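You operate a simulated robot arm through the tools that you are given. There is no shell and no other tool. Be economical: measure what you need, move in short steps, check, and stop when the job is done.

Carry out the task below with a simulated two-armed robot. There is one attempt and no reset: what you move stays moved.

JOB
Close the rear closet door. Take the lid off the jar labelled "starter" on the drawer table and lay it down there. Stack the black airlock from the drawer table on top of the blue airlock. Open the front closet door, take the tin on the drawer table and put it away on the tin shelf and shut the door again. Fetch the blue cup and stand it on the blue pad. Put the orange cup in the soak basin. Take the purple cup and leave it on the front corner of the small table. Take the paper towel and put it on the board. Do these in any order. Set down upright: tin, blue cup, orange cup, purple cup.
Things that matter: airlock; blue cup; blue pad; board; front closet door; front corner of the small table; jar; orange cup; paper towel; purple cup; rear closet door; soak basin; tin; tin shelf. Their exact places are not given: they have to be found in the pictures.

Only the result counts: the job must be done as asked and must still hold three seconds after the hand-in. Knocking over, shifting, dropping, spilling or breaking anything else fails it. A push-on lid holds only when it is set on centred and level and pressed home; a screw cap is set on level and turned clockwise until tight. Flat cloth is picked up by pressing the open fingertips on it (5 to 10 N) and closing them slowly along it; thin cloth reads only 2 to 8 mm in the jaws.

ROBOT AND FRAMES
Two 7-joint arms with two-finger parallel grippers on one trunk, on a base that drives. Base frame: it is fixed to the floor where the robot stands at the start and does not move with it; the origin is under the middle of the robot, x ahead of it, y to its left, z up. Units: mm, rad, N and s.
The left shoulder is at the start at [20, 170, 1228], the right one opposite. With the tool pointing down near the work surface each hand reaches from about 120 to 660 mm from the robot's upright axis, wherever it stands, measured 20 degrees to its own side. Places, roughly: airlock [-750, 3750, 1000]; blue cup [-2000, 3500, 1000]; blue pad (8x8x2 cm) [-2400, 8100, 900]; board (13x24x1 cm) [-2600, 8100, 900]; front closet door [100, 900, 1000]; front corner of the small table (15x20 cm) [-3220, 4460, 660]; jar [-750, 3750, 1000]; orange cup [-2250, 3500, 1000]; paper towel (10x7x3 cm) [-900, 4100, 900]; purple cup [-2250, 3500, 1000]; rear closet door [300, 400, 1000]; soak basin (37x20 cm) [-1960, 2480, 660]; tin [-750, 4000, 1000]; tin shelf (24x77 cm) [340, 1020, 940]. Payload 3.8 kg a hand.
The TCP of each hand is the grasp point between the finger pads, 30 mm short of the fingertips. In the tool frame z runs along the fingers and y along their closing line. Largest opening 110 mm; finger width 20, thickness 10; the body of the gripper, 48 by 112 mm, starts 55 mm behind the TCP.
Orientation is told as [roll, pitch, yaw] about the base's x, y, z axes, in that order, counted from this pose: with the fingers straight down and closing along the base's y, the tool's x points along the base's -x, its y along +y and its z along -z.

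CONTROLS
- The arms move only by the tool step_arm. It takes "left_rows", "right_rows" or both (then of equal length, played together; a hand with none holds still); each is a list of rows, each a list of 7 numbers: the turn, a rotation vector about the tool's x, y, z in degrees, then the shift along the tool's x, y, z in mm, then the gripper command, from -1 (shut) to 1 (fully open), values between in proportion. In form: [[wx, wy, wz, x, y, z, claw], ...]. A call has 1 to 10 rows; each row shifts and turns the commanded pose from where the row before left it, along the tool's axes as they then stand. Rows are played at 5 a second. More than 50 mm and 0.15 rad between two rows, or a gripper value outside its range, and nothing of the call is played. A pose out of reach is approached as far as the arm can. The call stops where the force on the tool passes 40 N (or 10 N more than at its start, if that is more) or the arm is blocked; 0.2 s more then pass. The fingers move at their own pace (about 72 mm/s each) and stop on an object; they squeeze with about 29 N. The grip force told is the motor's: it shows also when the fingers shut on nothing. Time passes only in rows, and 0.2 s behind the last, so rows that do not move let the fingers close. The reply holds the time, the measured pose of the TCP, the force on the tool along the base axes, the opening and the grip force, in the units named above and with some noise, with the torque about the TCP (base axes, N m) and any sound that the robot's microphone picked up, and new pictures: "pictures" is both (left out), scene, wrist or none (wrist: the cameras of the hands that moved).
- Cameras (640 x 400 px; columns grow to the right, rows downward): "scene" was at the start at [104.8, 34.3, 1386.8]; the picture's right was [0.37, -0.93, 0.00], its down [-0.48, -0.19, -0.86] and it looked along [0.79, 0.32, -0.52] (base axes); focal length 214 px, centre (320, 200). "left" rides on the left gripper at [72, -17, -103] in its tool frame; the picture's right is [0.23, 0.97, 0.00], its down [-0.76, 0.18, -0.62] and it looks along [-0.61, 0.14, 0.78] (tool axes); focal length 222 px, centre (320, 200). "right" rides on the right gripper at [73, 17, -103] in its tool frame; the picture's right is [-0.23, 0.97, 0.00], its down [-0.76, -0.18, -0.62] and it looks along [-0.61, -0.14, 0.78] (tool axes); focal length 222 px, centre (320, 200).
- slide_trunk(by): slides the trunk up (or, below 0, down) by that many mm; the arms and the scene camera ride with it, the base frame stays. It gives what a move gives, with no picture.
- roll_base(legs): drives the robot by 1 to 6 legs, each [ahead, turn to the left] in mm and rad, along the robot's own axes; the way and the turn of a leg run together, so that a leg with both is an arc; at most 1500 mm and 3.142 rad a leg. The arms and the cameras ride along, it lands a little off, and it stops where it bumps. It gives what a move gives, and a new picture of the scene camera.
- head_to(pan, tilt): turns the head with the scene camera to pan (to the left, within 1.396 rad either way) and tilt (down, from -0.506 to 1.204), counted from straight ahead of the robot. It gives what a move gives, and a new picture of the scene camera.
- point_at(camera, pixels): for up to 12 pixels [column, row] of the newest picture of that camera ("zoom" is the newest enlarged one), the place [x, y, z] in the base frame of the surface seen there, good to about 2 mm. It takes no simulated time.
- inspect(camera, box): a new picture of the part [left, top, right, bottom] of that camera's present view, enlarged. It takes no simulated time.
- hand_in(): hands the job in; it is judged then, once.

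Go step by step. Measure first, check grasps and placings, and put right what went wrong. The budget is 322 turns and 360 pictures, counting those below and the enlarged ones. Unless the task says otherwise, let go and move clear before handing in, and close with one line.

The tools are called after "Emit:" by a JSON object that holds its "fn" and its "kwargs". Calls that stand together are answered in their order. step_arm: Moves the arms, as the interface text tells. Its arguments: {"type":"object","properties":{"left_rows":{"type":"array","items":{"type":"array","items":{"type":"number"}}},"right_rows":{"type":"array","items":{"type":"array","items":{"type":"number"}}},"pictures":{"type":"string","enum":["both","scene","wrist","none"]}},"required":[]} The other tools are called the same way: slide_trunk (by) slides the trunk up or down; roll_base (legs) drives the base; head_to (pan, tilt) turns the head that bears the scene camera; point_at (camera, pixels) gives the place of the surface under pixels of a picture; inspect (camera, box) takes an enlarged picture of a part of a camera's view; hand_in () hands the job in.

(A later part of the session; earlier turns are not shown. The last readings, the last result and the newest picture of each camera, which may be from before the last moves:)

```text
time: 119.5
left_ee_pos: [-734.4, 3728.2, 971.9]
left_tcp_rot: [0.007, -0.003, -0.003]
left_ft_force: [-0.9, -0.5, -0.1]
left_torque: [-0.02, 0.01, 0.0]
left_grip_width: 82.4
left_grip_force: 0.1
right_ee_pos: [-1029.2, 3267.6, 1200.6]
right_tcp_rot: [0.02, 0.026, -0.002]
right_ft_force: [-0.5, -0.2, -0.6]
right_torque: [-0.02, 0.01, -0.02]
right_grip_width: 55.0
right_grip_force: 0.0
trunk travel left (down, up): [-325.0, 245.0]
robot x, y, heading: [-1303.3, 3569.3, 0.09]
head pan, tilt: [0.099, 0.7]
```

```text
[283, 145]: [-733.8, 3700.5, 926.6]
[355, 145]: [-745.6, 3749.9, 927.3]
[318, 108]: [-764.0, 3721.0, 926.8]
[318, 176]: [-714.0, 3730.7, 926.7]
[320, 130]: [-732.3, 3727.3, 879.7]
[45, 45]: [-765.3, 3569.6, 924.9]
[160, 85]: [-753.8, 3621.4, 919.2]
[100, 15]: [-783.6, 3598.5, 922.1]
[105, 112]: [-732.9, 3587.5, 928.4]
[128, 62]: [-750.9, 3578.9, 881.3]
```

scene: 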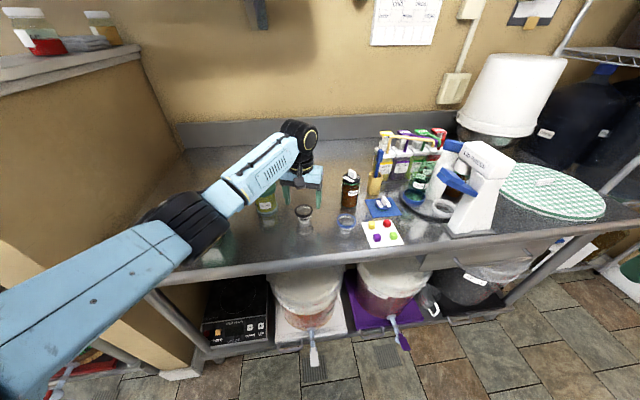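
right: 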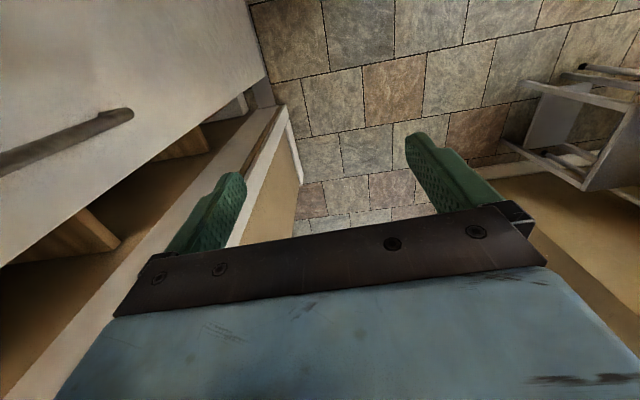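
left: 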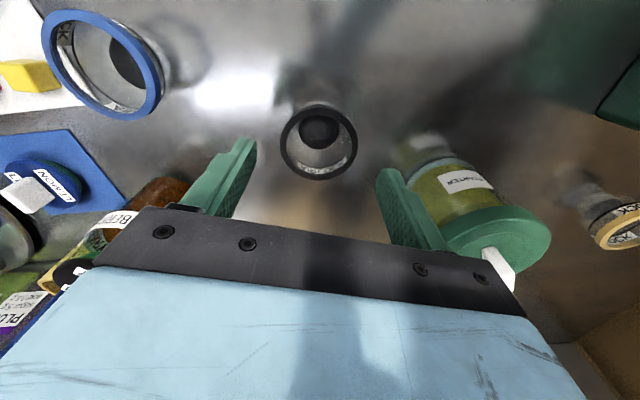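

Emit:
{"fn": "step_arm", "kwargs": {"left_rows": [[0, 0, 0, 5, -2, 30, 0.3], [0, 0, 0, 0, 0, 26, 0.1], [0, 0, 0, 0, 0, 0, -0.3], [0, 0, 0, 0, 0, 0, -0.5], [0, 0, 0, 0, 0, 0, -0.5], [0, 0, 0, 0, 0, 0, -0.5]], "pictures": "wrist"}}

```text
time: 120.9
left_ee_pos: [-738.8, 3726.7, 915.2]
left_tcp_rot: [0.009, -0.004, -0.001]
left_ft_force: [0.1, 0.5, 0.3]
left_torque: [-0.02, 0.01, -0.01]
left_grip_width: 47.5
left_grip_force: 29.4
right_ee_pos: [-1028.8, 3268.3, 1200.9]
right_tcp_rot: [0.02, 0.026, -0.003]
right_ft_force: [0.1, 0.6, 0.0]
right_torque: [0.03, 0.0, -0.01]
right_grip_width: 54.9
right_grip_force: 0.1
trunk travel left (down, up): [-325.0, 245.0]
robot x, y, heading: [-1306.0, 3567.5, 0.09]
head pan, tilt: [0.099, 0.7]
```

left: 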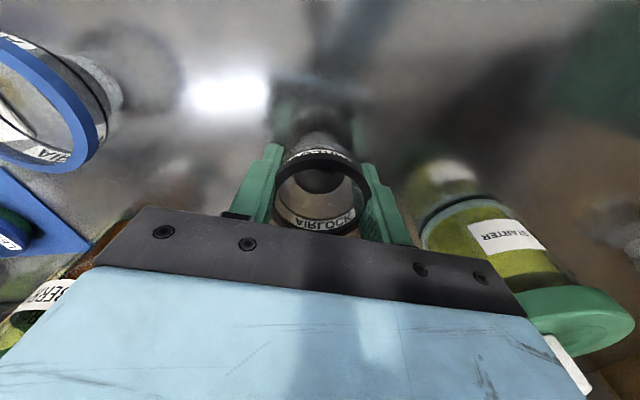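

Gripped (47.5 mm). Lift and carry over the blue one.

Emit:
{"fn": "step_arm", "kwargs": {"left_rows": [[0, 0, 0, 0, 0, -40, -0.5], [0, 0, 0, 0, 0, -40, -0.5], [0, 0, 0, 5, -44, 0, -0.5], [0, 0, 0, 5, -44, 0, -0.5], [0, 0, 0, 10, -44, 0, -0.5], [0, 0, 0, 0, 0, 0, -0.5]]}}

```text
time: 122.3
left_ee_pos: [-761.3, 3597.3, 996.3]
left_tcp_rot: [0.009, -0.004, -0.002]
left_ft_force: [-0.4, 1.4, -0.1]
left_torque: [-0.02, 0.02, 0.01]
left_grip_width: 47.3
left_grip_force: 28.9
right_ee_pos: [-1028.8, 3269.3, 1201.6]
right_tcp_rot: [0.019, 0.026, -0.003]
right_ft_force: [0.2, 0.4, 0.9]
right_torque: [0.01, -0.02, 0.01]
right_grip_width: 55.1
right_grip_force: 0.0
trunk travel left (down, up): [-325.0, 245.0]
robot x, y, heading: [-1306.6, 3570.9, 0.09]
head pan, tilt: [0.099, 0.7]
```

scene: 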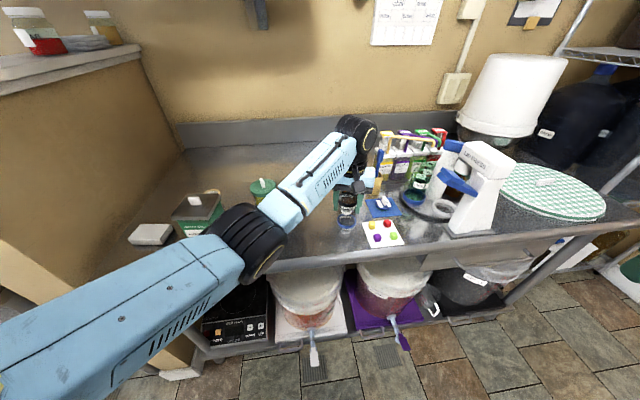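
left: 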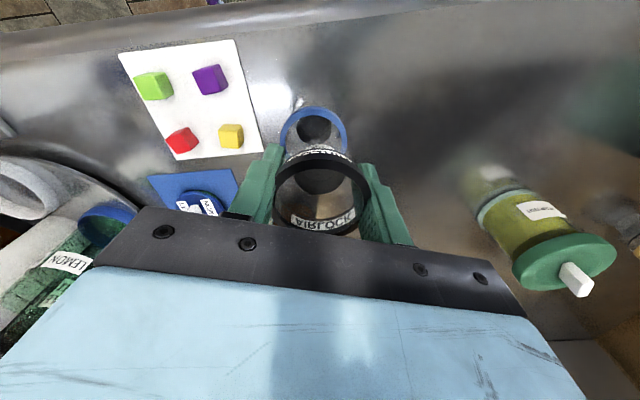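

Emit:
{"fn": "point_at", "kwargs": {"camera": "left", "pixels": [[282, 132], [345, 138], [313, 108], [320, 160], [354, 200], [282, 195]]}}

Emit:
{"fn": "step_arm", "kwargs": {"left_rows": [[0, 0, 0, -2, -3, 20, -0.5], [0, 0, 0, 0, 0, 15, -0.5], [0, 0, 0, 0, 0, 0, -0.5]], "pictures": "wrist"}}

Emit:
{"fn": "inspect", "kwargs": {"camera": "scene", "box": [310, 160, 410, 260]}}

```text
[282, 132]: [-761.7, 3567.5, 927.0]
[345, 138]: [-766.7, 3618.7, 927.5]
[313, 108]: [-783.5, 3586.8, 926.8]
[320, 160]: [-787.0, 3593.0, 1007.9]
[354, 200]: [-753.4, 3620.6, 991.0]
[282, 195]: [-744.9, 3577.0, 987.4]
```

```text
time: 123.1
left_ee_pos: [-759.7, 3592.9, 960.4]
left_tcp_rot: [0.008, -0.005, -0.002]
left_ft_force: [-0.8, 0.2, -0.5]
left_torque: [0.0, -0.02, 0.01]
left_grip_width: 47.7
left_grip_force: 29.1
right_ee_pos: [-1028.9, 3269.4, 1200.4]
right_tcp_rot: [0.02, 0.027, -0.004]
right_ft_force: [-1.1, 0.2, -0.2]
right_torque: [-0.06, 0.0, -0.02]
right_grip_width: 54.9
right_grip_force: 0.2
trunk travel left (down, up): [-325.0, 245.0]
robot x, y, heading: [-1302.4, 3571.3, 0.085]
head pan, tilt: [0.099, 0.7]
```

left: 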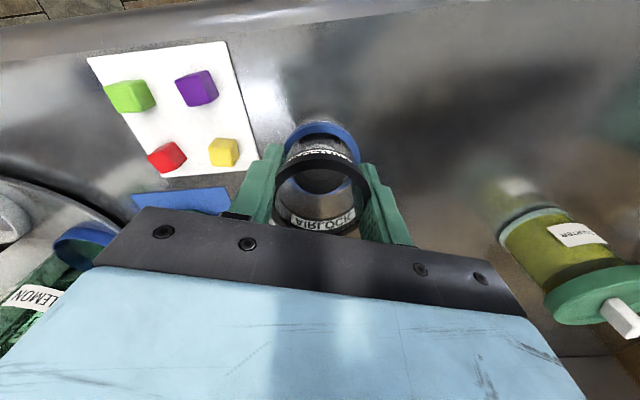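

```text
4.00 times, centred on (360, 210) of scene
```

zoom: 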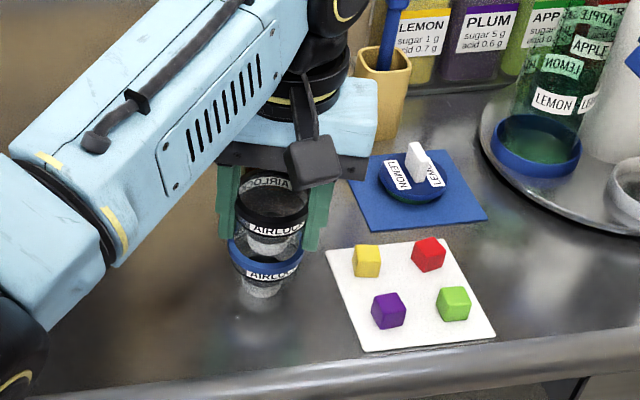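

The fingertips reach 30 mm below the ring and would hit the blue rim before it nests, so I'll set the black one back down and regrip higher with just the fingertips.

Emit:
{"fn": "step_arm", "kwargs": {"left_rows": [[0, 0, 0, 0, 0, -38, -0.5], [0, 0, 0, -4, 44, 0, -0.5], [0, 0, 0, -8, 45, 0, -0.5], [0, 0, 0, -8, 44, 0, -0.5], [0, 0, 0, 0, 0, 40, -0.5], [0, 0, 0, 0, 0, 34, -0.5], [0, 0, 0, 0, 0, 5, -0.5], [0, 0, 0, 0, 0, 0, -0.5]], "pictures": "none"}}

```text
time: 124.9
left_ee_pos: [-739.6, 3725.0, 919.6]
left_tcp_rot: [0.011, -0.004, -0.002]
left_ft_force: [0.7, -0.2, -0.5]
left_torque: [0.03, 0.0, 0.0]
left_grip_width: 47.4
left_grip_force: 28.7
right_ee_pos: [-1027.8, 3269.0, 1201.7]
right_tcp_rot: [0.018, 0.026, -0.004]
right_ft_force: [0.3, 0.3, -0.1]
right_torque: [0.03, -0.02, -0.01]
right_grip_width: 54.8
right_grip_force: 0.1
trunk travel left (down, up): [-325.0, 245.0]
robot x, y, heading: [-1306.8, 3569.8, 0.087]
head pan, tilt: [0.099, 0.7]
```

Emit:
{"fn": "step_arm", "kwargs": {"left_rows": [[0, 0, 0, 0, 0, 4, -0.5], [0, 0, 0, 0, 0, 0, -0.05], [0, 0, 0, 0, 0, 0, 0.1], [0, 0, 0, 0, 0, -22, 0.1], [0, 0, 0, 0, 0, 0, -0.3], [0, 0, 0, 0, 0, 0, -0.5], [0, 0, 0, 0, 0, 0, -0.5]], "pictures": "wrist"}}

```text
time: 126.5
left_ee_pos: [-739.4, 3725.1, 938.6]
left_tcp_rot: [0.008, -0.003, -0.001]
left_ft_force: [-0.4, -0.2, 0.4]
left_torque: [-0.01, 0.0, 0.0]
left_grip_width: 45.3
left_grip_force: 28.8
right_ee_pos: [-1028.8, 3269.2, 1200.9]
right_tcp_rot: [0.019, 0.025, -0.005]
right_ft_force: [0.4, 0.2, 0.2]
right_torque: [-0.01, 0.03, -0.03]
right_grip_width: 55.1
right_grip_force: 0.1
trunk travel left (down, up): [-325.0, 245.0]
robot x, y, heading: [-1305.7, 3566.7, 0.085]
head pan, tilt: [0.099, 0.7]
```

left: 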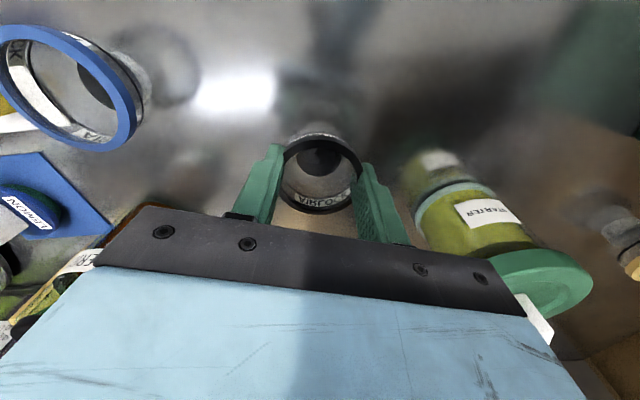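

Emit:
{"fn": "step_arm", "kwargs": {"left_rows": [[0, 0, 0, 0, 0, -35, -0.5], [0, 0, 0, 0, 0, -35, -0.5], [0, 0, 0, 5, -44, 0, -0.5], [0, 0, 0, 7, -44, 0, -0.5], [0, 0, 0, 7, -44, 0, -0.5], [0, 0, 0, 0, 0, 0, -0.5]], "pictures": "wrist"}}

Emit:
{"fn": "inspect", "kwargs": {"camera": "scene", "box": [310, 160, 410, 260]}}

```text
time: 127.9
left_ee_pos: [-756.2, 3591.8, 1005.9]
left_tcp_rot: [0.007, -0.004, -0.001]
left_ft_force: [0.0, 0.8, -0.5]
left_torque: [0.01, 0.01, -0.01]
left_grip_width: 45.3
left_grip_force: 29.4
right_ee_pos: [-1029.2, 3269.0, 1200.3]
right_tcp_rot: [0.02, 0.026, -0.004]
right_ft_force: [0.3, 0.6, 0.0]
right_torque: [-0.02, -0.01, 0.01]
right_grip_width: 55.0
right_grip_force: 0.1
trunk travel left (down, up): [-325.0, 245.0]
robot x, y, heading: [-1304.3, 3569.2, 0.084]
head pan, tilt: [0.099, 0.7]
```

left: 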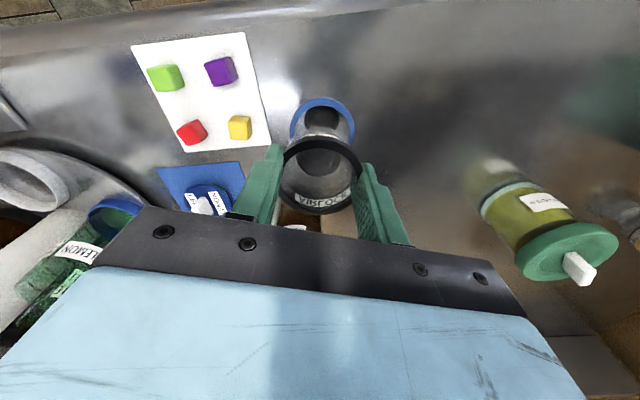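

```text
4.00 times, centred on (360, 210) of scene
```

zoom: 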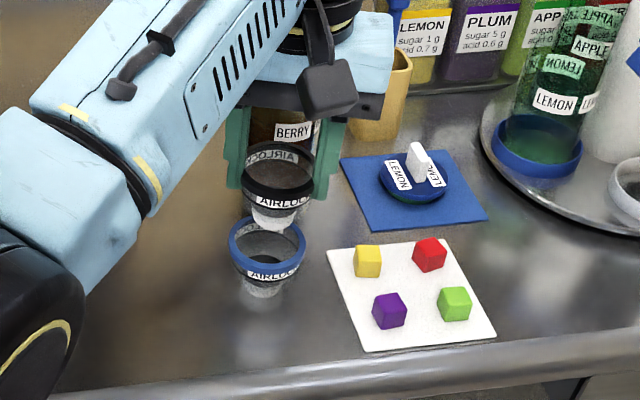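

Emit:
{"fn": "step_arm", "kwargs": {"left_rows": [[0, 0, 0, 2, 1, 12, -0.5], [0, 0, 0, 0, 0, 10, -0.5], [0, 0, 0, 0, 0, 6, -0.5], [0, 0, 0, 0, 0, 0, -0.5]], "pictures": "none"}}

Emit:
{"fn": "inspect", "kwargs": {"camera": "scene", "box": [330, 180, 390, 240]}}

```text
time: 128.9
left_ee_pos: [-760.5, 3595.7, 975.7]
left_tcp_rot: [0.01, -0.005, 0.0]
left_ft_force: [0.3, -0.4, 0.1]
left_torque: [0.0, 0.02, 0.02]
left_grip_width: 45.3
left_grip_force: 28.6
right_ee_pos: [-1028.8, 3268.8, 1200.3]
right_tcp_rot: [0.019, 0.026, -0.003]
right_ft_force: [0.2, 0.8, 0.0]
right_torque: [-0.02, -0.01, -0.01]
right_grip_width: 54.9
right_grip_force: 0.0
trunk travel left (down, up): [-325.0, 245.0]
robot x, y, heading: [-1307.1, 3568.1, 0.091]
head pan, tilt: [0.099, 0.7]
```

```text
6.67 times, centred on (360, 210) of scene
```

zoom: 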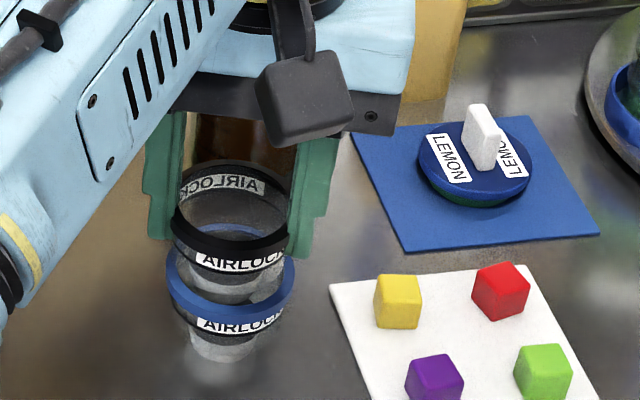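

Emit:
{"fn": "step_arm", "kwargs": {"left_rows": [[0, 0, 0, -1, -1, 5, -0.5], [0, 0, 0, 0, 0, 4, -0.5], [0, 0, 0, 0, 0, 0, -0.5]], "pictures": "none"}}

```text
time: 129.7
left_ee_pos: [-759.6, 3593.5, 969.5]
left_tcp_rot: [0.007, -0.006, -0.005]
left_ft_force: [0.3, 1.0, 8.8]
left_torque: [0.03, 0.01, 0.02]
left_grip_width: 44.8
left_grip_force: 29.0
right_ee_pos: [-1029.4, 3268.5, 1201.1]
right_tcp_rot: [0.019, 0.025, -0.004]
right_ft_force: [-1.0, -0.4, -0.1]
right_torque: [0.0, 0.03, 0.0]
right_grip_width: 55.2
right_grip_force: 0.0
trunk travel left (down, up): [-325.0, 245.0]
robot x, y, heading: [-1304.3, 3567.1, 0.087]
head pan, tilt: [0.099, 0.7]
```

Emit:
{"fn": "inspect", "kwargs": {"camera": "scene", "box": [330, 190, 380, 240]}}

Emit:
{"fn": "inspect", "kwargs": {"camera": "left", "box": [240, 80, 400, 230]}}

```text
8.00 times, centred on (355, 215) of scene
```

zoom: 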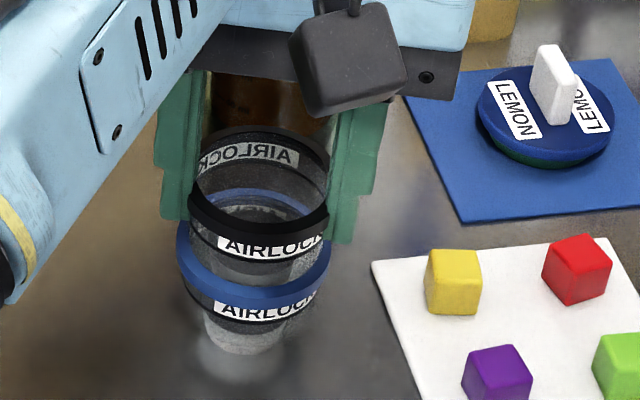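

```text
2.67 times, centred on (320, 155) of left
```

zoom: 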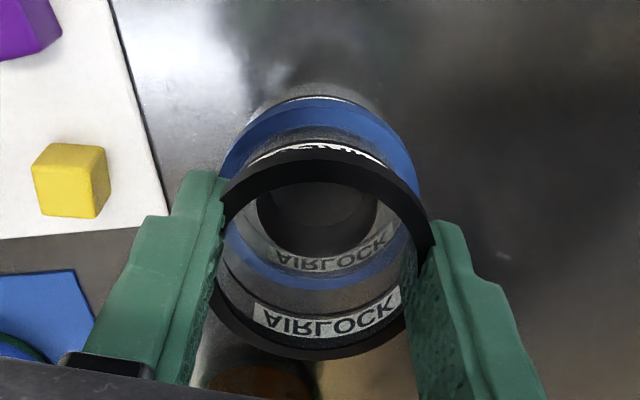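

Seated concentrically inside the blue one with light contact. I'll release gently and lift straight up.

Emit:
{"fn": "step_arm", "kwargs": {"left_rows": [[0, 0, 0, 0, 0, -1, -0.3], [0, 0, 0, 0, 0, 0, -0.05], [0, 0, 0, 0, 0, 0, 0.1], [0, 0, 0, 0, 0, -30, 0.1], [0, 0, 0, 0, 0, -45, 0.1]], "pictures": "wrist"}}

Emit:
{"fn": "inspect", "kwargs": {"camera": "scene", "box": [310, 180, 390, 250]}}

```text
time: 130.9
left_ee_pos: [-759.1, 3592.3, 1046.7]
left_tcp_rot: [0.008, -0.004, -0.004]
left_ft_force: [0.1, 0.1, -0.3]
left_torque: [0.01, -0.01, 0.02]
left_grip_width: 60.5
left_grip_force: 0.0
right_ee_pos: [-1029.9, 3269.1, 1201.4]
right_tcp_rot: [0.019, 0.025, -0.003]
right_ft_force: [0.0, 0.4, -0.1]
right_torque: [0.0, -0.01, 0.02]
right_grip_width: 55.2
right_grip_force: 0.1
trunk travel left (down, up): [-325.0, 245.0]
robot x, y, heading: [-1303.4, 3570.9, 0.087]
head pan, tilt: [0.099, 0.7]
```

left: 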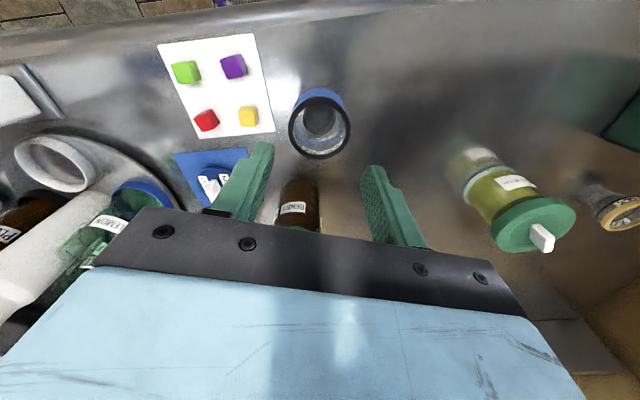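

```text
5.71 times, centred on (350, 215) of scene
```

zoom: 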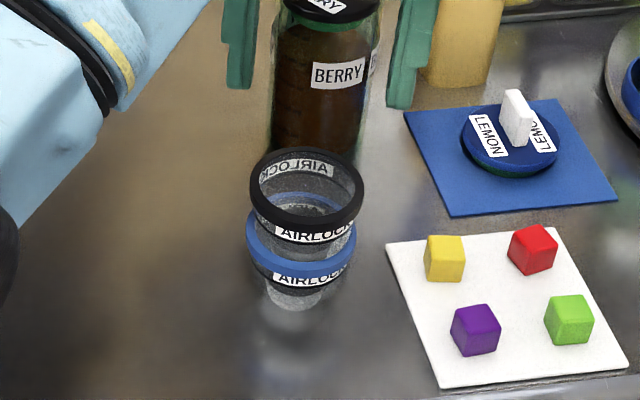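

Stacked and level. Next the starter jar: move the left hand above its lid.

Emit:
{"fn": "step_arm", "kwargs": {"left_rows": [[0, 0, 0, 0, 0, -45, 0.5], [0, 0, 0, -8, 45, -10, 0.5], [0, 0, 0, -8, 45, 0, 0.5], [0, 0, 0, -8, 45, 0, 0.5], [0, 0, 0, -8, 45, 0, 0.5], [0, 0, 0, -8, 45, 0, 0.5], [0, 0, 0, -8, 42, 0, 0.5], [0, 0, 0, 0, 0, 0, 0.5]]}}

Emit:
{"fn": "inspect", "kwargs": {"camera": "left", "box": [230, 60, 430, 210]}}

```text
time: 132.7
left_ee_pos: [-712.2, 3859.7, 1100.0]
left_tcp_rot: [0.009, -0.003, -0.003]
left_ft_force: [0.3, 0.0, 0.6]
left_torque: [0.05, -0.02, -0.01]
left_grip_width: 82.5
left_grip_force: 0.0
right_ee_pos: [-1027.7, 3268.0, 1200.6]
right_tcp_rot: [0.021, 0.027, -0.003]
right_ft_force: [-0.1, -0.3, 0.6]
right_torque: [0.0, -0.01, -0.02]
right_grip_width: 55.0
right_grip_force: 0.1
trunk travel left (down, up): [-325.0, 245.0]
robot x, y, heading: [-1303.9, 3567.2, 0.089]
head pan, tilt: [0.099, 0.7]
```

scene: 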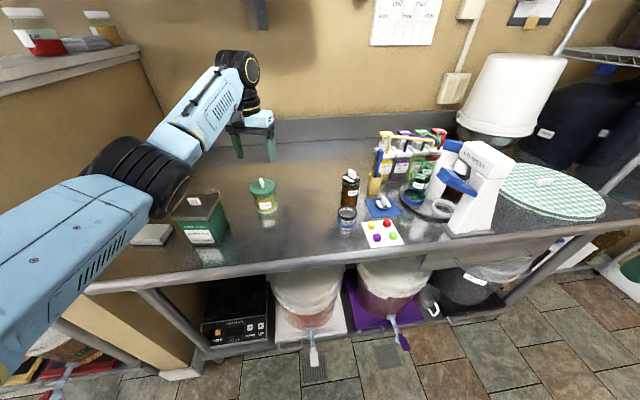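
left: 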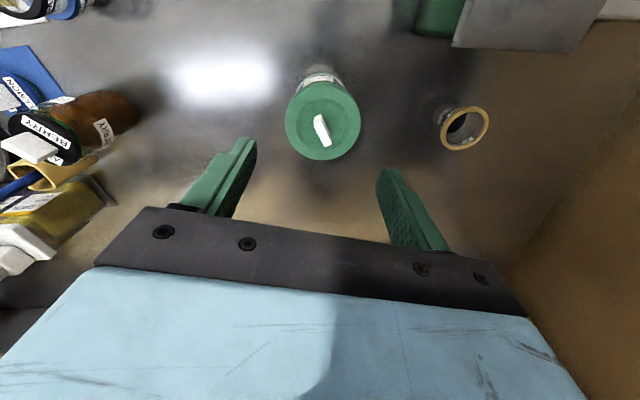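

```text
2.67 times, centred on (330, 135) of left
```

zoom: 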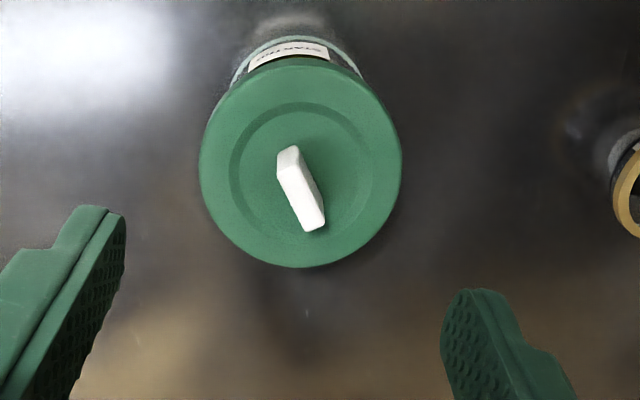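

Emit:
{"fn": "point_at", "kwargs": {"camera": "zoom", "pixels": [[287, 150], [313, 225], [285, 175], [300, 190], [203, 165], [400, 165], [300, 62], [300, 265], [230, 160], [372, 160]]}}

```text
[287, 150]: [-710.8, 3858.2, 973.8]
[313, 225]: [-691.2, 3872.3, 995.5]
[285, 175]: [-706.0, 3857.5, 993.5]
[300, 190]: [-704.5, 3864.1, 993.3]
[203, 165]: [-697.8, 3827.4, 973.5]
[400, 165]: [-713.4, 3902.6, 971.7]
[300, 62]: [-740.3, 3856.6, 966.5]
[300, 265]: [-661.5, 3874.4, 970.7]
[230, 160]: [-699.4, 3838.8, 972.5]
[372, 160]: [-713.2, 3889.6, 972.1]
```

The lid's white tab is centred at (-701,3865), z 973–995, long axis about 35° from +x. I'll yaw +35° and descend so the fingertips straddle the tab.

Emit:
{"fn": "step_arm", "kwargs": {"left_rows": [[0, 0, -7, 0, 0, 0, 0], [0, 0, -7, 0, 0, 0, -0.3], [0, 0, -7, 0, 0, 0, -0.4], [0, 0, -7, 0, 0, 0, -0.4], [0, 0, -7, 0, 0, 0, -0.4], [0, 0, 0, -11, 0, 30, -0.4], [0, 0, 0, 0, 0, 25, -0.4], [0, 0, 0, 0, 0, 0, -0.4]], "pictures": "wrist"}}

Emit:
{"fn": "inspect", "kwargs": {"camera": "left", "box": [230, 80, 430, 230]}}

```text
time: 134.5
left_ee_pos: [-700.7, 3865.6, 1047.6]
left_tcp_rot: [0.004, -0.007, 0.61]
left_ft_force: [0.1, 0.3, 0.0]
left_torque: [-0.03, -0.02, 0.03]
left_grip_width: 32.9
left_grip_force: 0.2
right_ee_pos: [-1029.4, 3268.9, 1201.1]
right_tcp_rot: [0.019, 0.024, -0.002]
right_ft_force: [-0.3, 0.0, 0.0]
right_torque: [0.0, 0.0, -0.01]
right_grip_width: 55.2
right_grip_force: 0.1
trunk travel left (down, up): [-325.0, 245.0]
robot x, y, heading: [-1307.5, 3567.1, 0.085]
head pan, tilt: [0.099, 0.7]
```

left: 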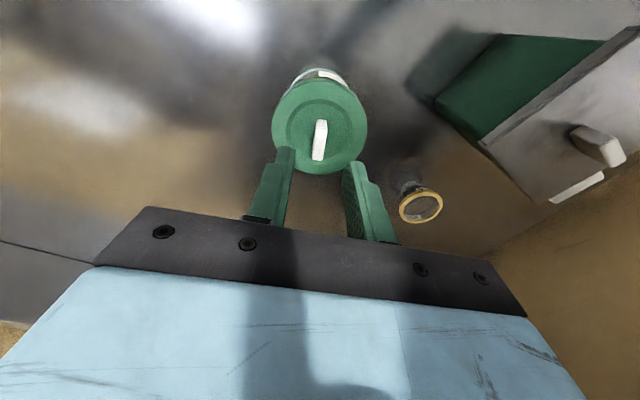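

```text
2.67 times, centred on (330, 155) of left
```

zoom: 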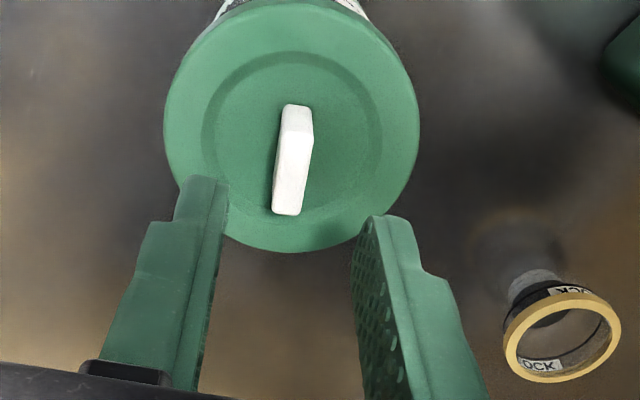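

Emit:
{"fn": "point_at", "kwargs": {"camera": "zoom", "pixels": [[290, 180], [275, 205], [300, 210], [310, 145], [284, 150]]}}

Emit:
{"fn": "step_arm", "kwargs": {"left_rows": [[0, 0, 0, 0, 0, 22, -0.4], [0, 0, 0, 0, 0, 18, -0.4], [0, 0, 0, 0, 0, 0, -0.4]], "pictures": "wrist"}}

```text
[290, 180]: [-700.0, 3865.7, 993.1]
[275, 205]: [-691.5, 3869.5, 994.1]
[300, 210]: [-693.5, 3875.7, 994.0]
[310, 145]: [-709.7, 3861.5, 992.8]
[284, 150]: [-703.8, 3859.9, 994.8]
```

```text
time: 135.3
left_ee_pos: [-700.0, 3865.1, 1006.3]
left_tcp_rot: [0.005, -0.008, 0.609]
left_ft_force: [0.1, 0.9, 0.2]
left_torque: [-0.02, -0.01, -0.03]
left_grip_width: 33.0
left_grip_force: 0.0
right_ee_pos: [-1029.3, 3269.4, 1201.7]
right_tcp_rot: [0.019, 0.026, -0.005]
right_ft_force: [0.1, 0.7, 0.8]
right_torque: [0.03, -0.02, 0.02]
right_grip_width: 55.1
right_grip_force: 0.1
trunk travel left (down, up): [-325.0, 245.0]
robot x, y, heading: [-1307.1, 3571.8, 0.093]
head pan, tilt: [0.099, 0.7]
```

left: 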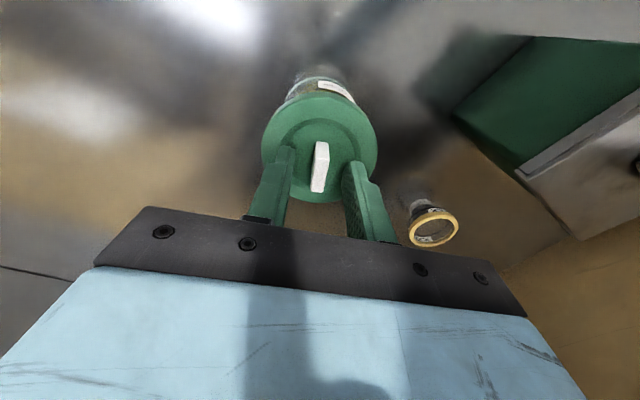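

Aligned; close on the tab and pull up slowly.

Emit:
{"fn": "step_arm", "kwargs": {"left_rows": [[0, 0, 0, 0, 0, 0, -1], [0, 0, 0, 0, 0, 0, -1], [0, 0, 0, 0, 0, 0, -1], [0, 0, 0, 0, 0, -4, -1], [0, 0, 0, 0, 0, -4, -1], [0, 0, 0, 0, 0, 0, -1]]}}

Emit:
{"fn": "inspect", "kwargs": {"camera": "scene", "box": [220, 140, 320, 240]}}

```text
time: 136.7
left_ee_pos: [-702.8, 3866.3, 1015.3]
left_tcp_rot: [0.006, -0.007, 0.609]
left_ft_force: [-0.2, -0.1, -0.5]
left_torque: [-0.01, -0.01, 0.01]
left_grip_width: 7.6
left_grip_force: 29.1
right_ee_pos: [-1028.6, 3268.2, 1201.7]
right_tcp_rot: [0.017, 0.024, -0.004]
right_ft_force: [0.7, -0.8, 0.4]
right_torque: [-0.01, -0.02, 0.0]
right_grip_width: 55.4
right_grip_force: 0.0
trunk travel left (down, up): [-325.0, 245.0]
robot x, y, heading: [-1306.3, 3573.4, 0.089]
head pan, tilt: [0.099, 0.7]
heard: snap
```

scene: 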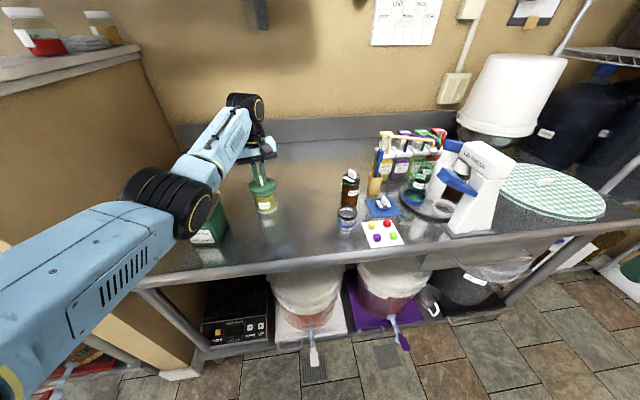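
left: 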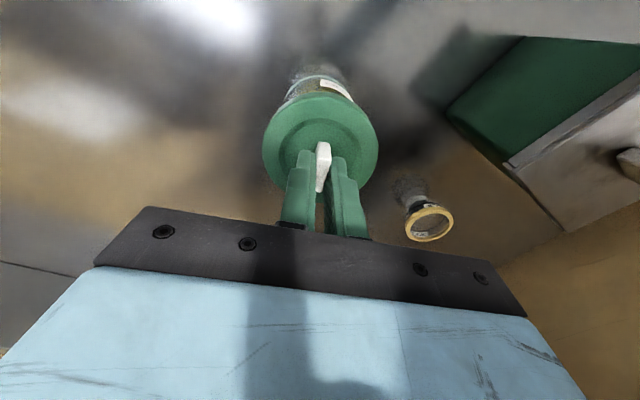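

```text
4.00 times, centred on (270, 190) of scene
```

zoom: 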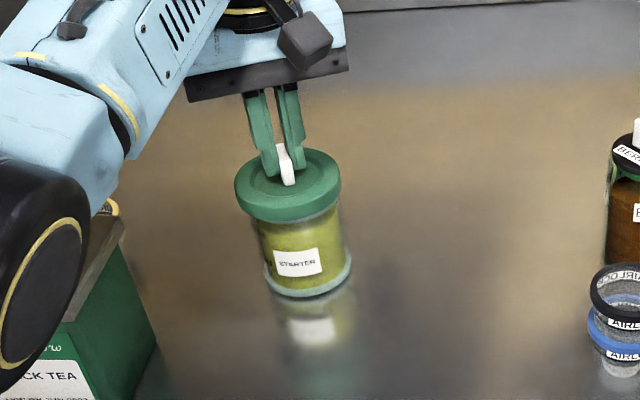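

The snap freed the lid and the jar stayed. Lift it and lay it on the free spot where the black airlock stood.

Emit:
{"fn": "step_arm", "kwargs": {"left_rows": [[0, 0, 0, 0, 0, -30, -1], [0, 0, 0, 0, 0, -40, -1], [0, 0, 0, 36.5, -30.7, 0, -1], [0, 0, 0, 36.5, -30.7, 0, -1], [0, 0, 0, 36.5, -30.7, 0, -1], [0, 0, 0, 0, 0, 45, -1], [0, 0, 0, 0, 0, 45, -1], [0, 0, 0, 0, 0, 45, -1], [0, 0, 0, 0, 0, 0, -1]]}}

Emit:
{"fn": "inspect", "kwargs": {"camera": "scene", "box": [220, 160, 360, 260]}}

```text
time: 138.7
left_ee_pos: [-743.9, 3733.5, 946.0]
left_tcp_rot: [0.006, -0.007, 0.61]
left_ft_force: [-0.2, 0.1, 0.5]
left_torque: [-0.02, -0.01, 0.01]
left_grip_width: 7.5
left_grip_force: 29.3
right_ee_pos: [-1029.3, 3266.9, 1200.5]
right_tcp_rot: [0.02, 0.026, -0.003]
right_ft_force: [0.0, -0.4, 0.0]
right_torque: [0.01, 0.02, 0.0]
right_grip_width: 55.2
right_grip_force: 0.0
trunk travel left (down, up): [-325.0, 245.0]
robot x, y, heading: [-1304.2, 3568.1, 0.088]
head pan, tilt: [0.099, 0.7]
```

scene: 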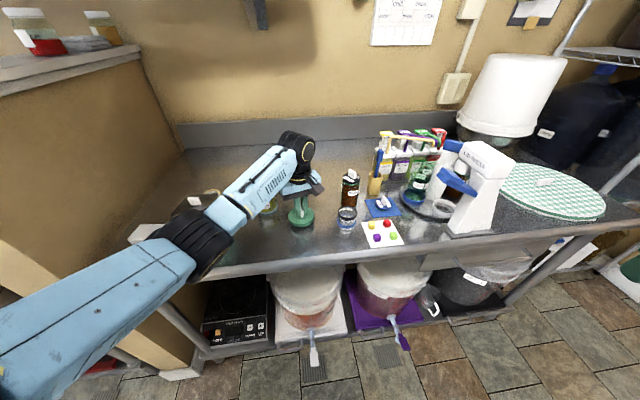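
left: 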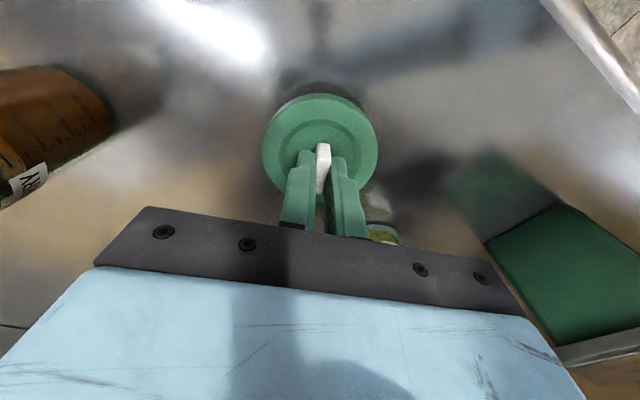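

```text
4.00 times, centred on (290, 210) of scene
```

zoom: 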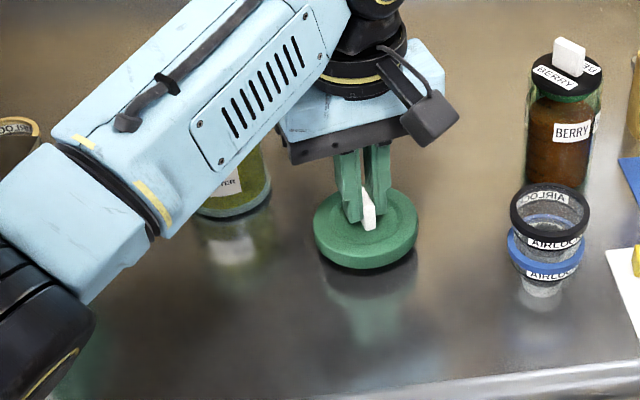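

Emit:
{"fn": "step_arm", "kwargs": {"left_rows": [[0, 0, 0, 0, 0, 6, -1], [0, 0, 0, 0, 0, 4, -1], [0, 0, 0, 0, 0, 4, -1], [0, 0, 0, 0, 0, 3, -1], [0, 0, 0, 0, 0, 0, -1]], "pictures": "none"}}

```text
time: 139.9
left_ee_pos: [-739.6, 3730.8, 930.9]
left_tcp_rot: [0.005, -0.006, 0.608]
left_ft_force: [-0.3, 0.0, -0.8]
left_torque: [-0.04, -0.04, -0.01]
left_grip_width: 7.4
left_grip_force: 28.7
right_ee_pos: [-1029.5, 3268.1, 1201.5]
right_tcp_rot: [0.019, 0.027, -0.003]
right_ft_force: [0.6, -0.4, -0.1]
right_torque: [-0.01, -0.01, 0.0]
right_grip_width: 54.9
right_grip_force: 0.0
trunk travel left (down, up): [-325.0, 245.0]
robot x, y, heading: [-1302.3, 3569.0, 0.088]
head pan, tilt: [0.099, 0.7]
```

Emit:
{"fn": "step_arm", "kwargs": {"left_rows": [[0, 0, 0, 0, 0, 4, -1], [0, 0, 0, 0, 0, 4, -1], [0, 0, 0, 0, 0, 4, -1], [0, 0, 0, 0, 0, 0, -1]], "pictures": "none"}}

Emit:
{"fn": "inspect", "kwargs": {"camera": "scene", "box": [260, 180, 340, 240]}}

```text
time: 140.9
left_ee_pos: [-739.2, 3730.3, 924.1]
left_tcp_rot: [-0.003, -0.015, 0.61]
left_ft_force: [-1.3, 6.5, 34.4]
left_torque: [0.13, 0.11, -0.06]
left_grip_width: 7.5
left_grip_force: 29.0
right_ee_pos: [-1031.3, 3268.7, 1201.8]
right_tcp_rot: [0.018, 0.025, -0.003]
right_ft_force: [-0.3, 0.0, 0.1]
right_torque: [0.04, 0.0, 0.0]
right_grip_width: 54.9
right_grip_force: 0.1
trunk travel left (down, up): [-325.0, 245.0]
robot x, y, heading: [-1305.8, 3571.8, 0.088]
head pan, tilt: [0.099, 0.7]
```

```text
6.67 times, centred on (300, 210) of scene
```

zoom: 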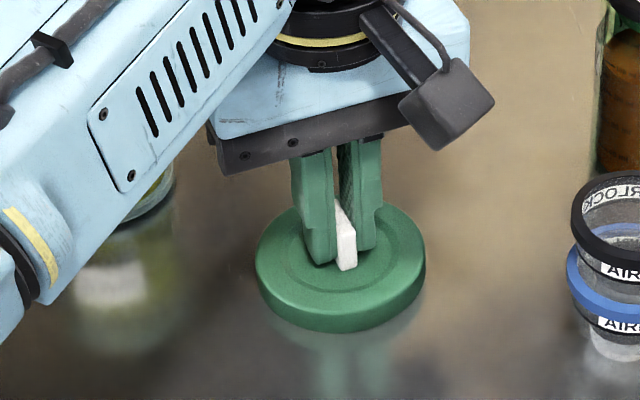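

On the table. Release and rise.

Emit:
{"fn": "step_arm", "kwargs": {"left_rows": [[0, 0, 0, 0, 0, -5, -1], [0, 0, 0, 0, 0, 0, -0.5], [0, 0, 0, 0, 0, 0, -0.5], [0, 0, 0, 0, 0, -40, -0.5], [0, 0, 7, 0, 0, -45, 0], [0, 0, 7, 0, 0, -45, 0], [0, 0, 7, 30, 0, -35, 0], [0, 0, 7, 40, 0, 0, 0], [0, 0, 7, 40, 0, 0, 0]]}}

Emit:
{"fn": "inspect", "kwargs": {"camera": "scene", "box": [120, 140, 360, 290]}}

```text
time: 142.9
left_ee_pos: [-848.4, 3702.0, 1091.2]
left_tcp_rot: [0.01, -0.002, -0.003]
left_ft_force: [0.8, -0.3, 0.7]
left_torque: [-0.01, -0.01, -0.02]
left_grip_width: 55.0
left_grip_force: 0.0
right_ee_pos: [-1029.6, 3269.1, 1200.9]
right_tcp_rot: [0.019, 0.026, -0.002]
right_ft_force: [0.0, 0.3, -0.5]
right_torque: [0.0, 0.01, -0.02]
right_grip_width: 55.2
right_grip_force: 0.0
trunk travel left (down, up): [-325.0, 245.0]
robot x, y, heading: [-1307.3, 3567.8, 0.09]
head pan, tilt: [0.099, 0.7]
```

scene: 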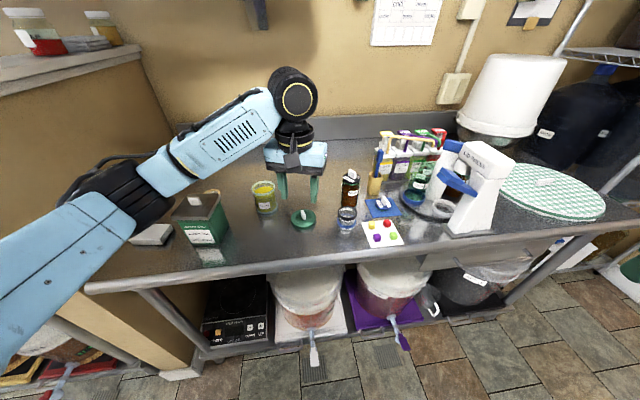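
left: 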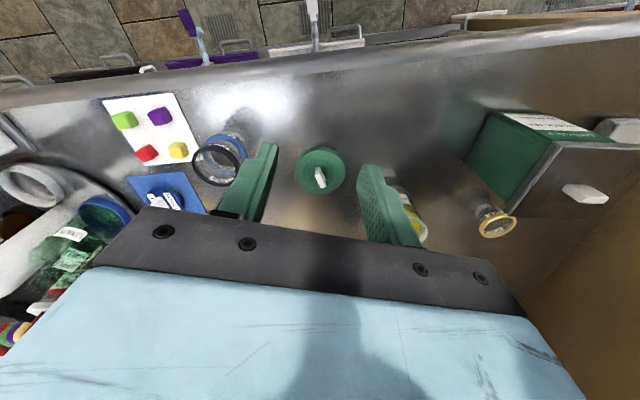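

```text
2.67 times, centred on (240, 215) of scene
```

zoom: 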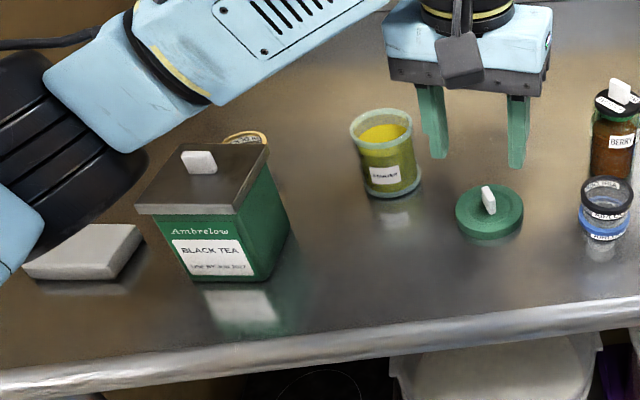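

Lid laid down, jar open, airlocks stacked. Next the paper towel with the right hand from further left; first raise the left hand clear, then reposition the base to about (-1480,4090) facing the table.

Emit:
{"fn": "step_arm", "kwargs": {"left_rows": [[0, 0, 0, 0, 0, -45, 0], [0, 0, 0, 0, 0, -45, 0], [0, 0, 0, 0, 0, -45, 0], [0, 0, 0, 0, 0, -20, 0]], "pictures": "none"}}

Emit:
{"fn": "roll_base", "kwargs": {"legs": [[-330, 0], [0, 1.25], [540, 0]]}}

Emit:
{"fn": "head_to", "kwargs": {"pan": -0.9, "tilt": 0.5}}

```text
time: 143.9
left_ee_pos: [-844.9, 3698.6, 1245.3]
left_tcp_rot: [0.008, -0.004, -0.003]
left_ft_force: [-1.0, -0.5, 0.4]
left_torque: [0.03, -0.03, 0.0]
left_grip_width: 55.0
left_grip_force: 0.1
right_ee_pos: [-1028.8, 3267.7, 1201.2]
right_tcp_rot: [0.019, 0.027, -0.003]
right_ft_force: [-1.0, 0.4, 0.2]
right_torque: [-0.02, 0.0, 0.01]
right_grip_width: 55.0
right_grip_force: 0.1
trunk travel left (down, up): [-325.0, 245.0]
robot x, y, heading: [-1307.6, 3570.5, 0.086]
head pan, tilt: [0.099, 0.7]
```

```text
time: 151.9
left_ee_pos: [-1494.6, 4545.8, 1245.2]
left_tcp_rot: [0.007, -0.005, 1.245]
left_ft_force: [0.4, -1.2, 0.9]
left_torque: [0.0, 0.02, -0.02]
left_grip_width: 55.0
left_grip_force: 0.0
right_ee_pos: [-1143.6, 4233.8, 1201.6]
right_tcp_rot: [0.019, 0.024, 1.244]
right_ft_force: [-15.5, -9.5, -2.0]
right_torque: [0.93, -1.49, -0.52]
right_grip_width: 54.9
right_grip_force: 0.0
trunk travel left (down, up): [-325.0, 245.0]
robot x, y, heading: [-1514.5, 4068.7, 1.333]
head pan, tilt: [0.099, 0.7]
```

scene: 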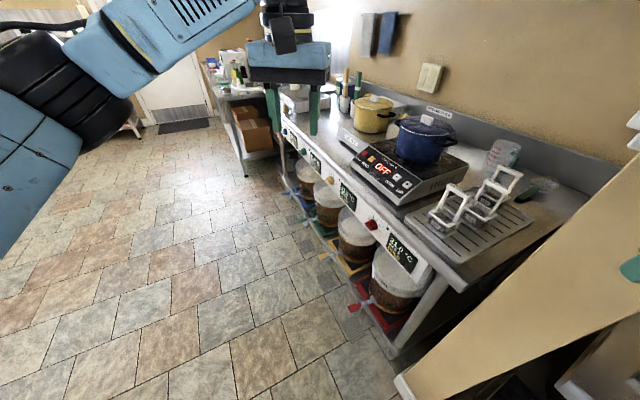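

```text
time: 153.2
left_ee_pos: [-1494.7, 4546.4, 1245.1]
left_tcp_rot: [0.008, -0.006, 1.244]
left_ft_force: [0.4, -0.7, 0.4]
left_torque: [-0.02, 0.02, -0.04]
left_grip_width: 55.0
left_grip_force: 0.0
right_ee_pos: [-1144.5, 4234.4, 1202.1]
right_tcp_rot: [0.019, 0.025, 1.242]
right_ft_force: [-13.2, -8.7, 2.5]
right_torque: [0.85, -1.5, -0.47]
right_grip_width: 55.0
right_grip_force: 0.1
trunk travel left (down, up): [-325.0, 245.0]
robot x, y, heading: [-1516.1, 4064.2, 1.335]
head pan, tilt: [-0.901, 0.499]
```

scene: 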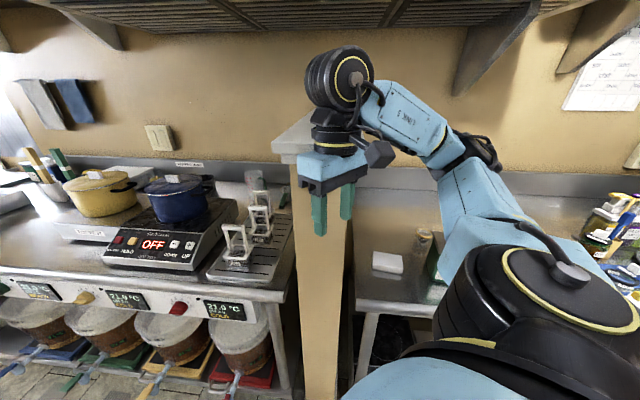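

The right hand is pressing lightly on the partition (−15 N). I'll pull it back and raise it, then turn.

Emit:
{"fn": "step_arm", "kwargs": {"right_rows": [[0, 0, 0, 20, 30, 0, 0], [0, 0, 0, 30, 30, 0, 0], [0, 0, 0, 30, 20, -30, 0], [0, 0, 0, 0, 0, -40, 0]], "pictures": "none"}}

Emit:
{"fn": "roll_base", "kwargs": {"legs": [[0, -1.33]]}}

Emit:
{"fn": "head_to", "kwargs": {"pan": 0.1, "tilt": 0.6}}

```text
time: 154.2
left_ee_pos: [-1491.8, 4547.5, 1244.6]
left_tcp_rot: [0.01, -0.006, 1.245]
left_ft_force: [-0.7, -0.3, 0.1]
left_torque: [0.02, 0.03, 0.01]
left_grip_width: 54.7
left_grip_force: 0.1
right_ee_pos: [-1240.4, 4186.3, 1275.1]
right_tcp_rot: [0.019, 0.025, 1.243]
right_ft_force: [0.7, -0.3, -0.2]
right_torque: [0.04, 0.02, 0.0]
right_grip_width: 55.2
right_grip_force: 0.0
trunk travel left (down, up): [-325.0, 245.0]
robot x, y, heading: [-1518.8, 4070.1, 1.331]
head pan, tilt: [-0.901, 0.499]
```

```text
time: 156.8
left_ee_pos: [-1127.1, 4342.2, 1246.9]
left_tcp_rot: [0.015, 0.008, 0.318]
left_ft_force: [-5.0, -0.4, 1.1]
left_torque: [0.04, -0.21, -0.1]
left_grip_width: 54.6
left_grip_force: 0.1
right_ee_pos: [-1256.1, 3922.9, 1275.9]
right_tcp_rot: [0.019, 0.028, 0.326]
right_ft_force: [0.1, -0.9, -0.1]
right_torque: [0.02, -0.02, -0.01]
right_grip_width: 54.9
right_grip_force: 0.1
trunk travel left (down, up): [-325.0, 245.0]
robot x, y, heading: [-1516.7, 4070.4, 0.417]
head pan, tilt: [-0.901, 0.499]
stopped in leg 1: the force on the tool passed its limit at 77 N (the readings are from after the stop); the commanded pose is now the measured one
```

scene: 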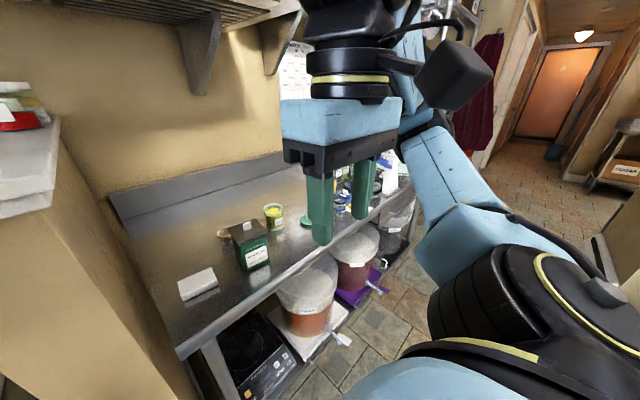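

```text
time: 158.1
left_ee_pos: [-1126.7, 4341.9, 1245.6]
left_tcp_rot: [0.016, 0.007, 0.318]
left_ft_force: [-5.0, -0.9, -0.7]
left_torque: [0.08, -0.31, -0.18]
left_grip_width: 54.6
left_grip_force: 0.0
right_ee_pos: [-1255.0, 3923.0, 1275.0]
right_tcp_rot: [0.019, 0.027, 0.325]
right_ft_force: [0.4, 0.3, 0.5]
right_torque: [-0.03, 0.01, 0.0]
right_grip_width: 55.3
right_grip_force: 0.1
trunk travel left (down, up): [-325.0, 245.0]
robot x, y, heading: [-1515.8, 4071.5, 0.417]
head pan, tilt: [0.099, 0.6]
```

scene: 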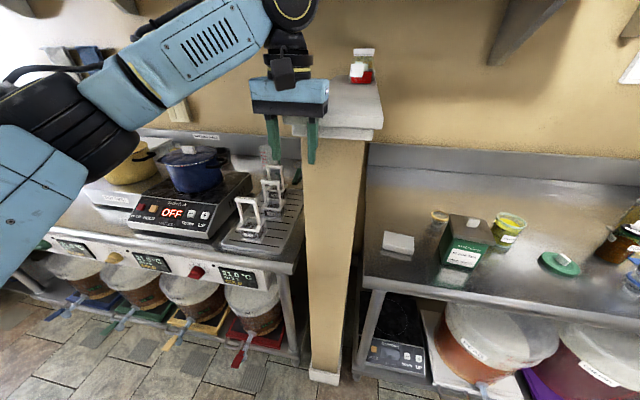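

The left hand touched the partition's slab. Retract the left hand toward me and finish the turn.

Emit:
{"fn": "step_arm", "kwargs": {"left_rows": [[0, 0, 0, 45, 0, 0, 0], [0, 0, 0, 45, 0, 0, 0], [0, 0, 0, 45, 0, 0, 0], [0, 0, 0, 40, 0, 0, 0]], "pictures": "none"}}

Emit:
{"fn": "roll_base", "kwargs": {"legs": [[0, -0.42]]}}

Emit:
{"fn": "head_to", "kwargs": {"pan": 0.0, "tilt": 0.7}}

```text
time: 159.1
left_ee_pos: [-1293.9, 4288.7, 1247.9]
left_tcp_rot: [0.016, 0.006, 0.32]
left_ft_force: [-0.2, -0.1, 0.4]
left_torque: [0.02, -0.02, 0.0]
left_grip_width: 54.9
left_grip_force: 0.0
right_ee_pos: [-1254.2, 3924.1, 1276.1]
right_tcp_rot: [0.021, 0.027, 0.327]
right_ft_force: [-0.3, -0.4, -0.4]
right_torque: [-0.01, -0.03, -0.03]
right_grip_width: 55.1
right_grip_force: 0.0
trunk travel left (down, up): [-325.0, 245.0]
robot x, y, heading: [-1516.0, 4071.2, 0.419]
head pan, tilt: [0.099, 0.6]
```

```text
time: 160.8
left_ee_pos: [-1223.5, 4178.4, 1248.8]
left_tcp_rot: [0.017, 0.005, -0.097]
left_ft_force: [-0.5, 0.2, 0.8]
left_torque: [0.0, -0.01, 0.02]
left_grip_width: 55.1
left_grip_force: 0.1
right_ee_pos: [-1336.9, 3829.1, 1274.7]
right_tcp_rot: [0.021, 0.028, -0.092]
right_ft_force: [-0.5, -0.9, 0.5]
right_torque: [0.02, 0.01, -0.03]
right_grip_width: 55.2
right_grip_force: 0.1
trunk travel left (down, up): [-325.0, 245.0]
robot x, y, heading: [-1517.5, 4066.5, 0.003]
head pan, tilt: [0.099, 0.6]
```

scene: 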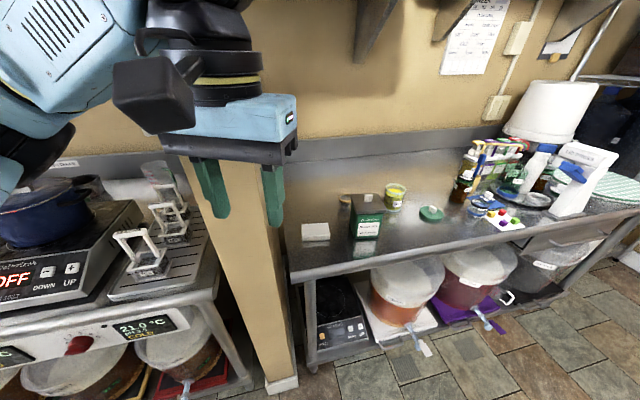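

```text
time: 161.4
left_ee_pos: [-1222.3, 4178.2, 1247.7]
left_tcp_rot: [0.016, 0.008, -0.098]
left_ft_force: [0.1, -1.1, -0.1]
left_torque: [0.01, -0.01, 0.0]
left_grip_width: 54.9
left_grip_force: 0.1
right_ee_pos: [-1336.7, 3830.5, 1275.3]
right_tcp_rot: [0.021, 0.027, -0.092]
right_ft_force: [0.6, -0.7, 0.5]
right_torque: [-0.02, -0.04, 0.01]
right_grip_width: 54.7
right_grip_force: 0.0
trunk travel left (down, up): [-325.0, 245.0]
robot x, y, heading: [-1514.4, 4068.2, 0.001]
head pan, tilt: [0.0, 0.7]
```

scene: 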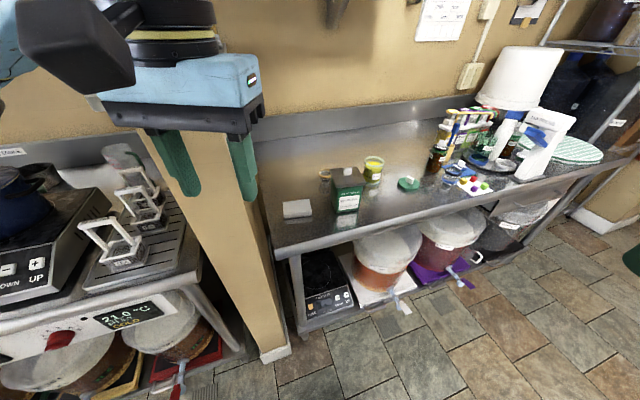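

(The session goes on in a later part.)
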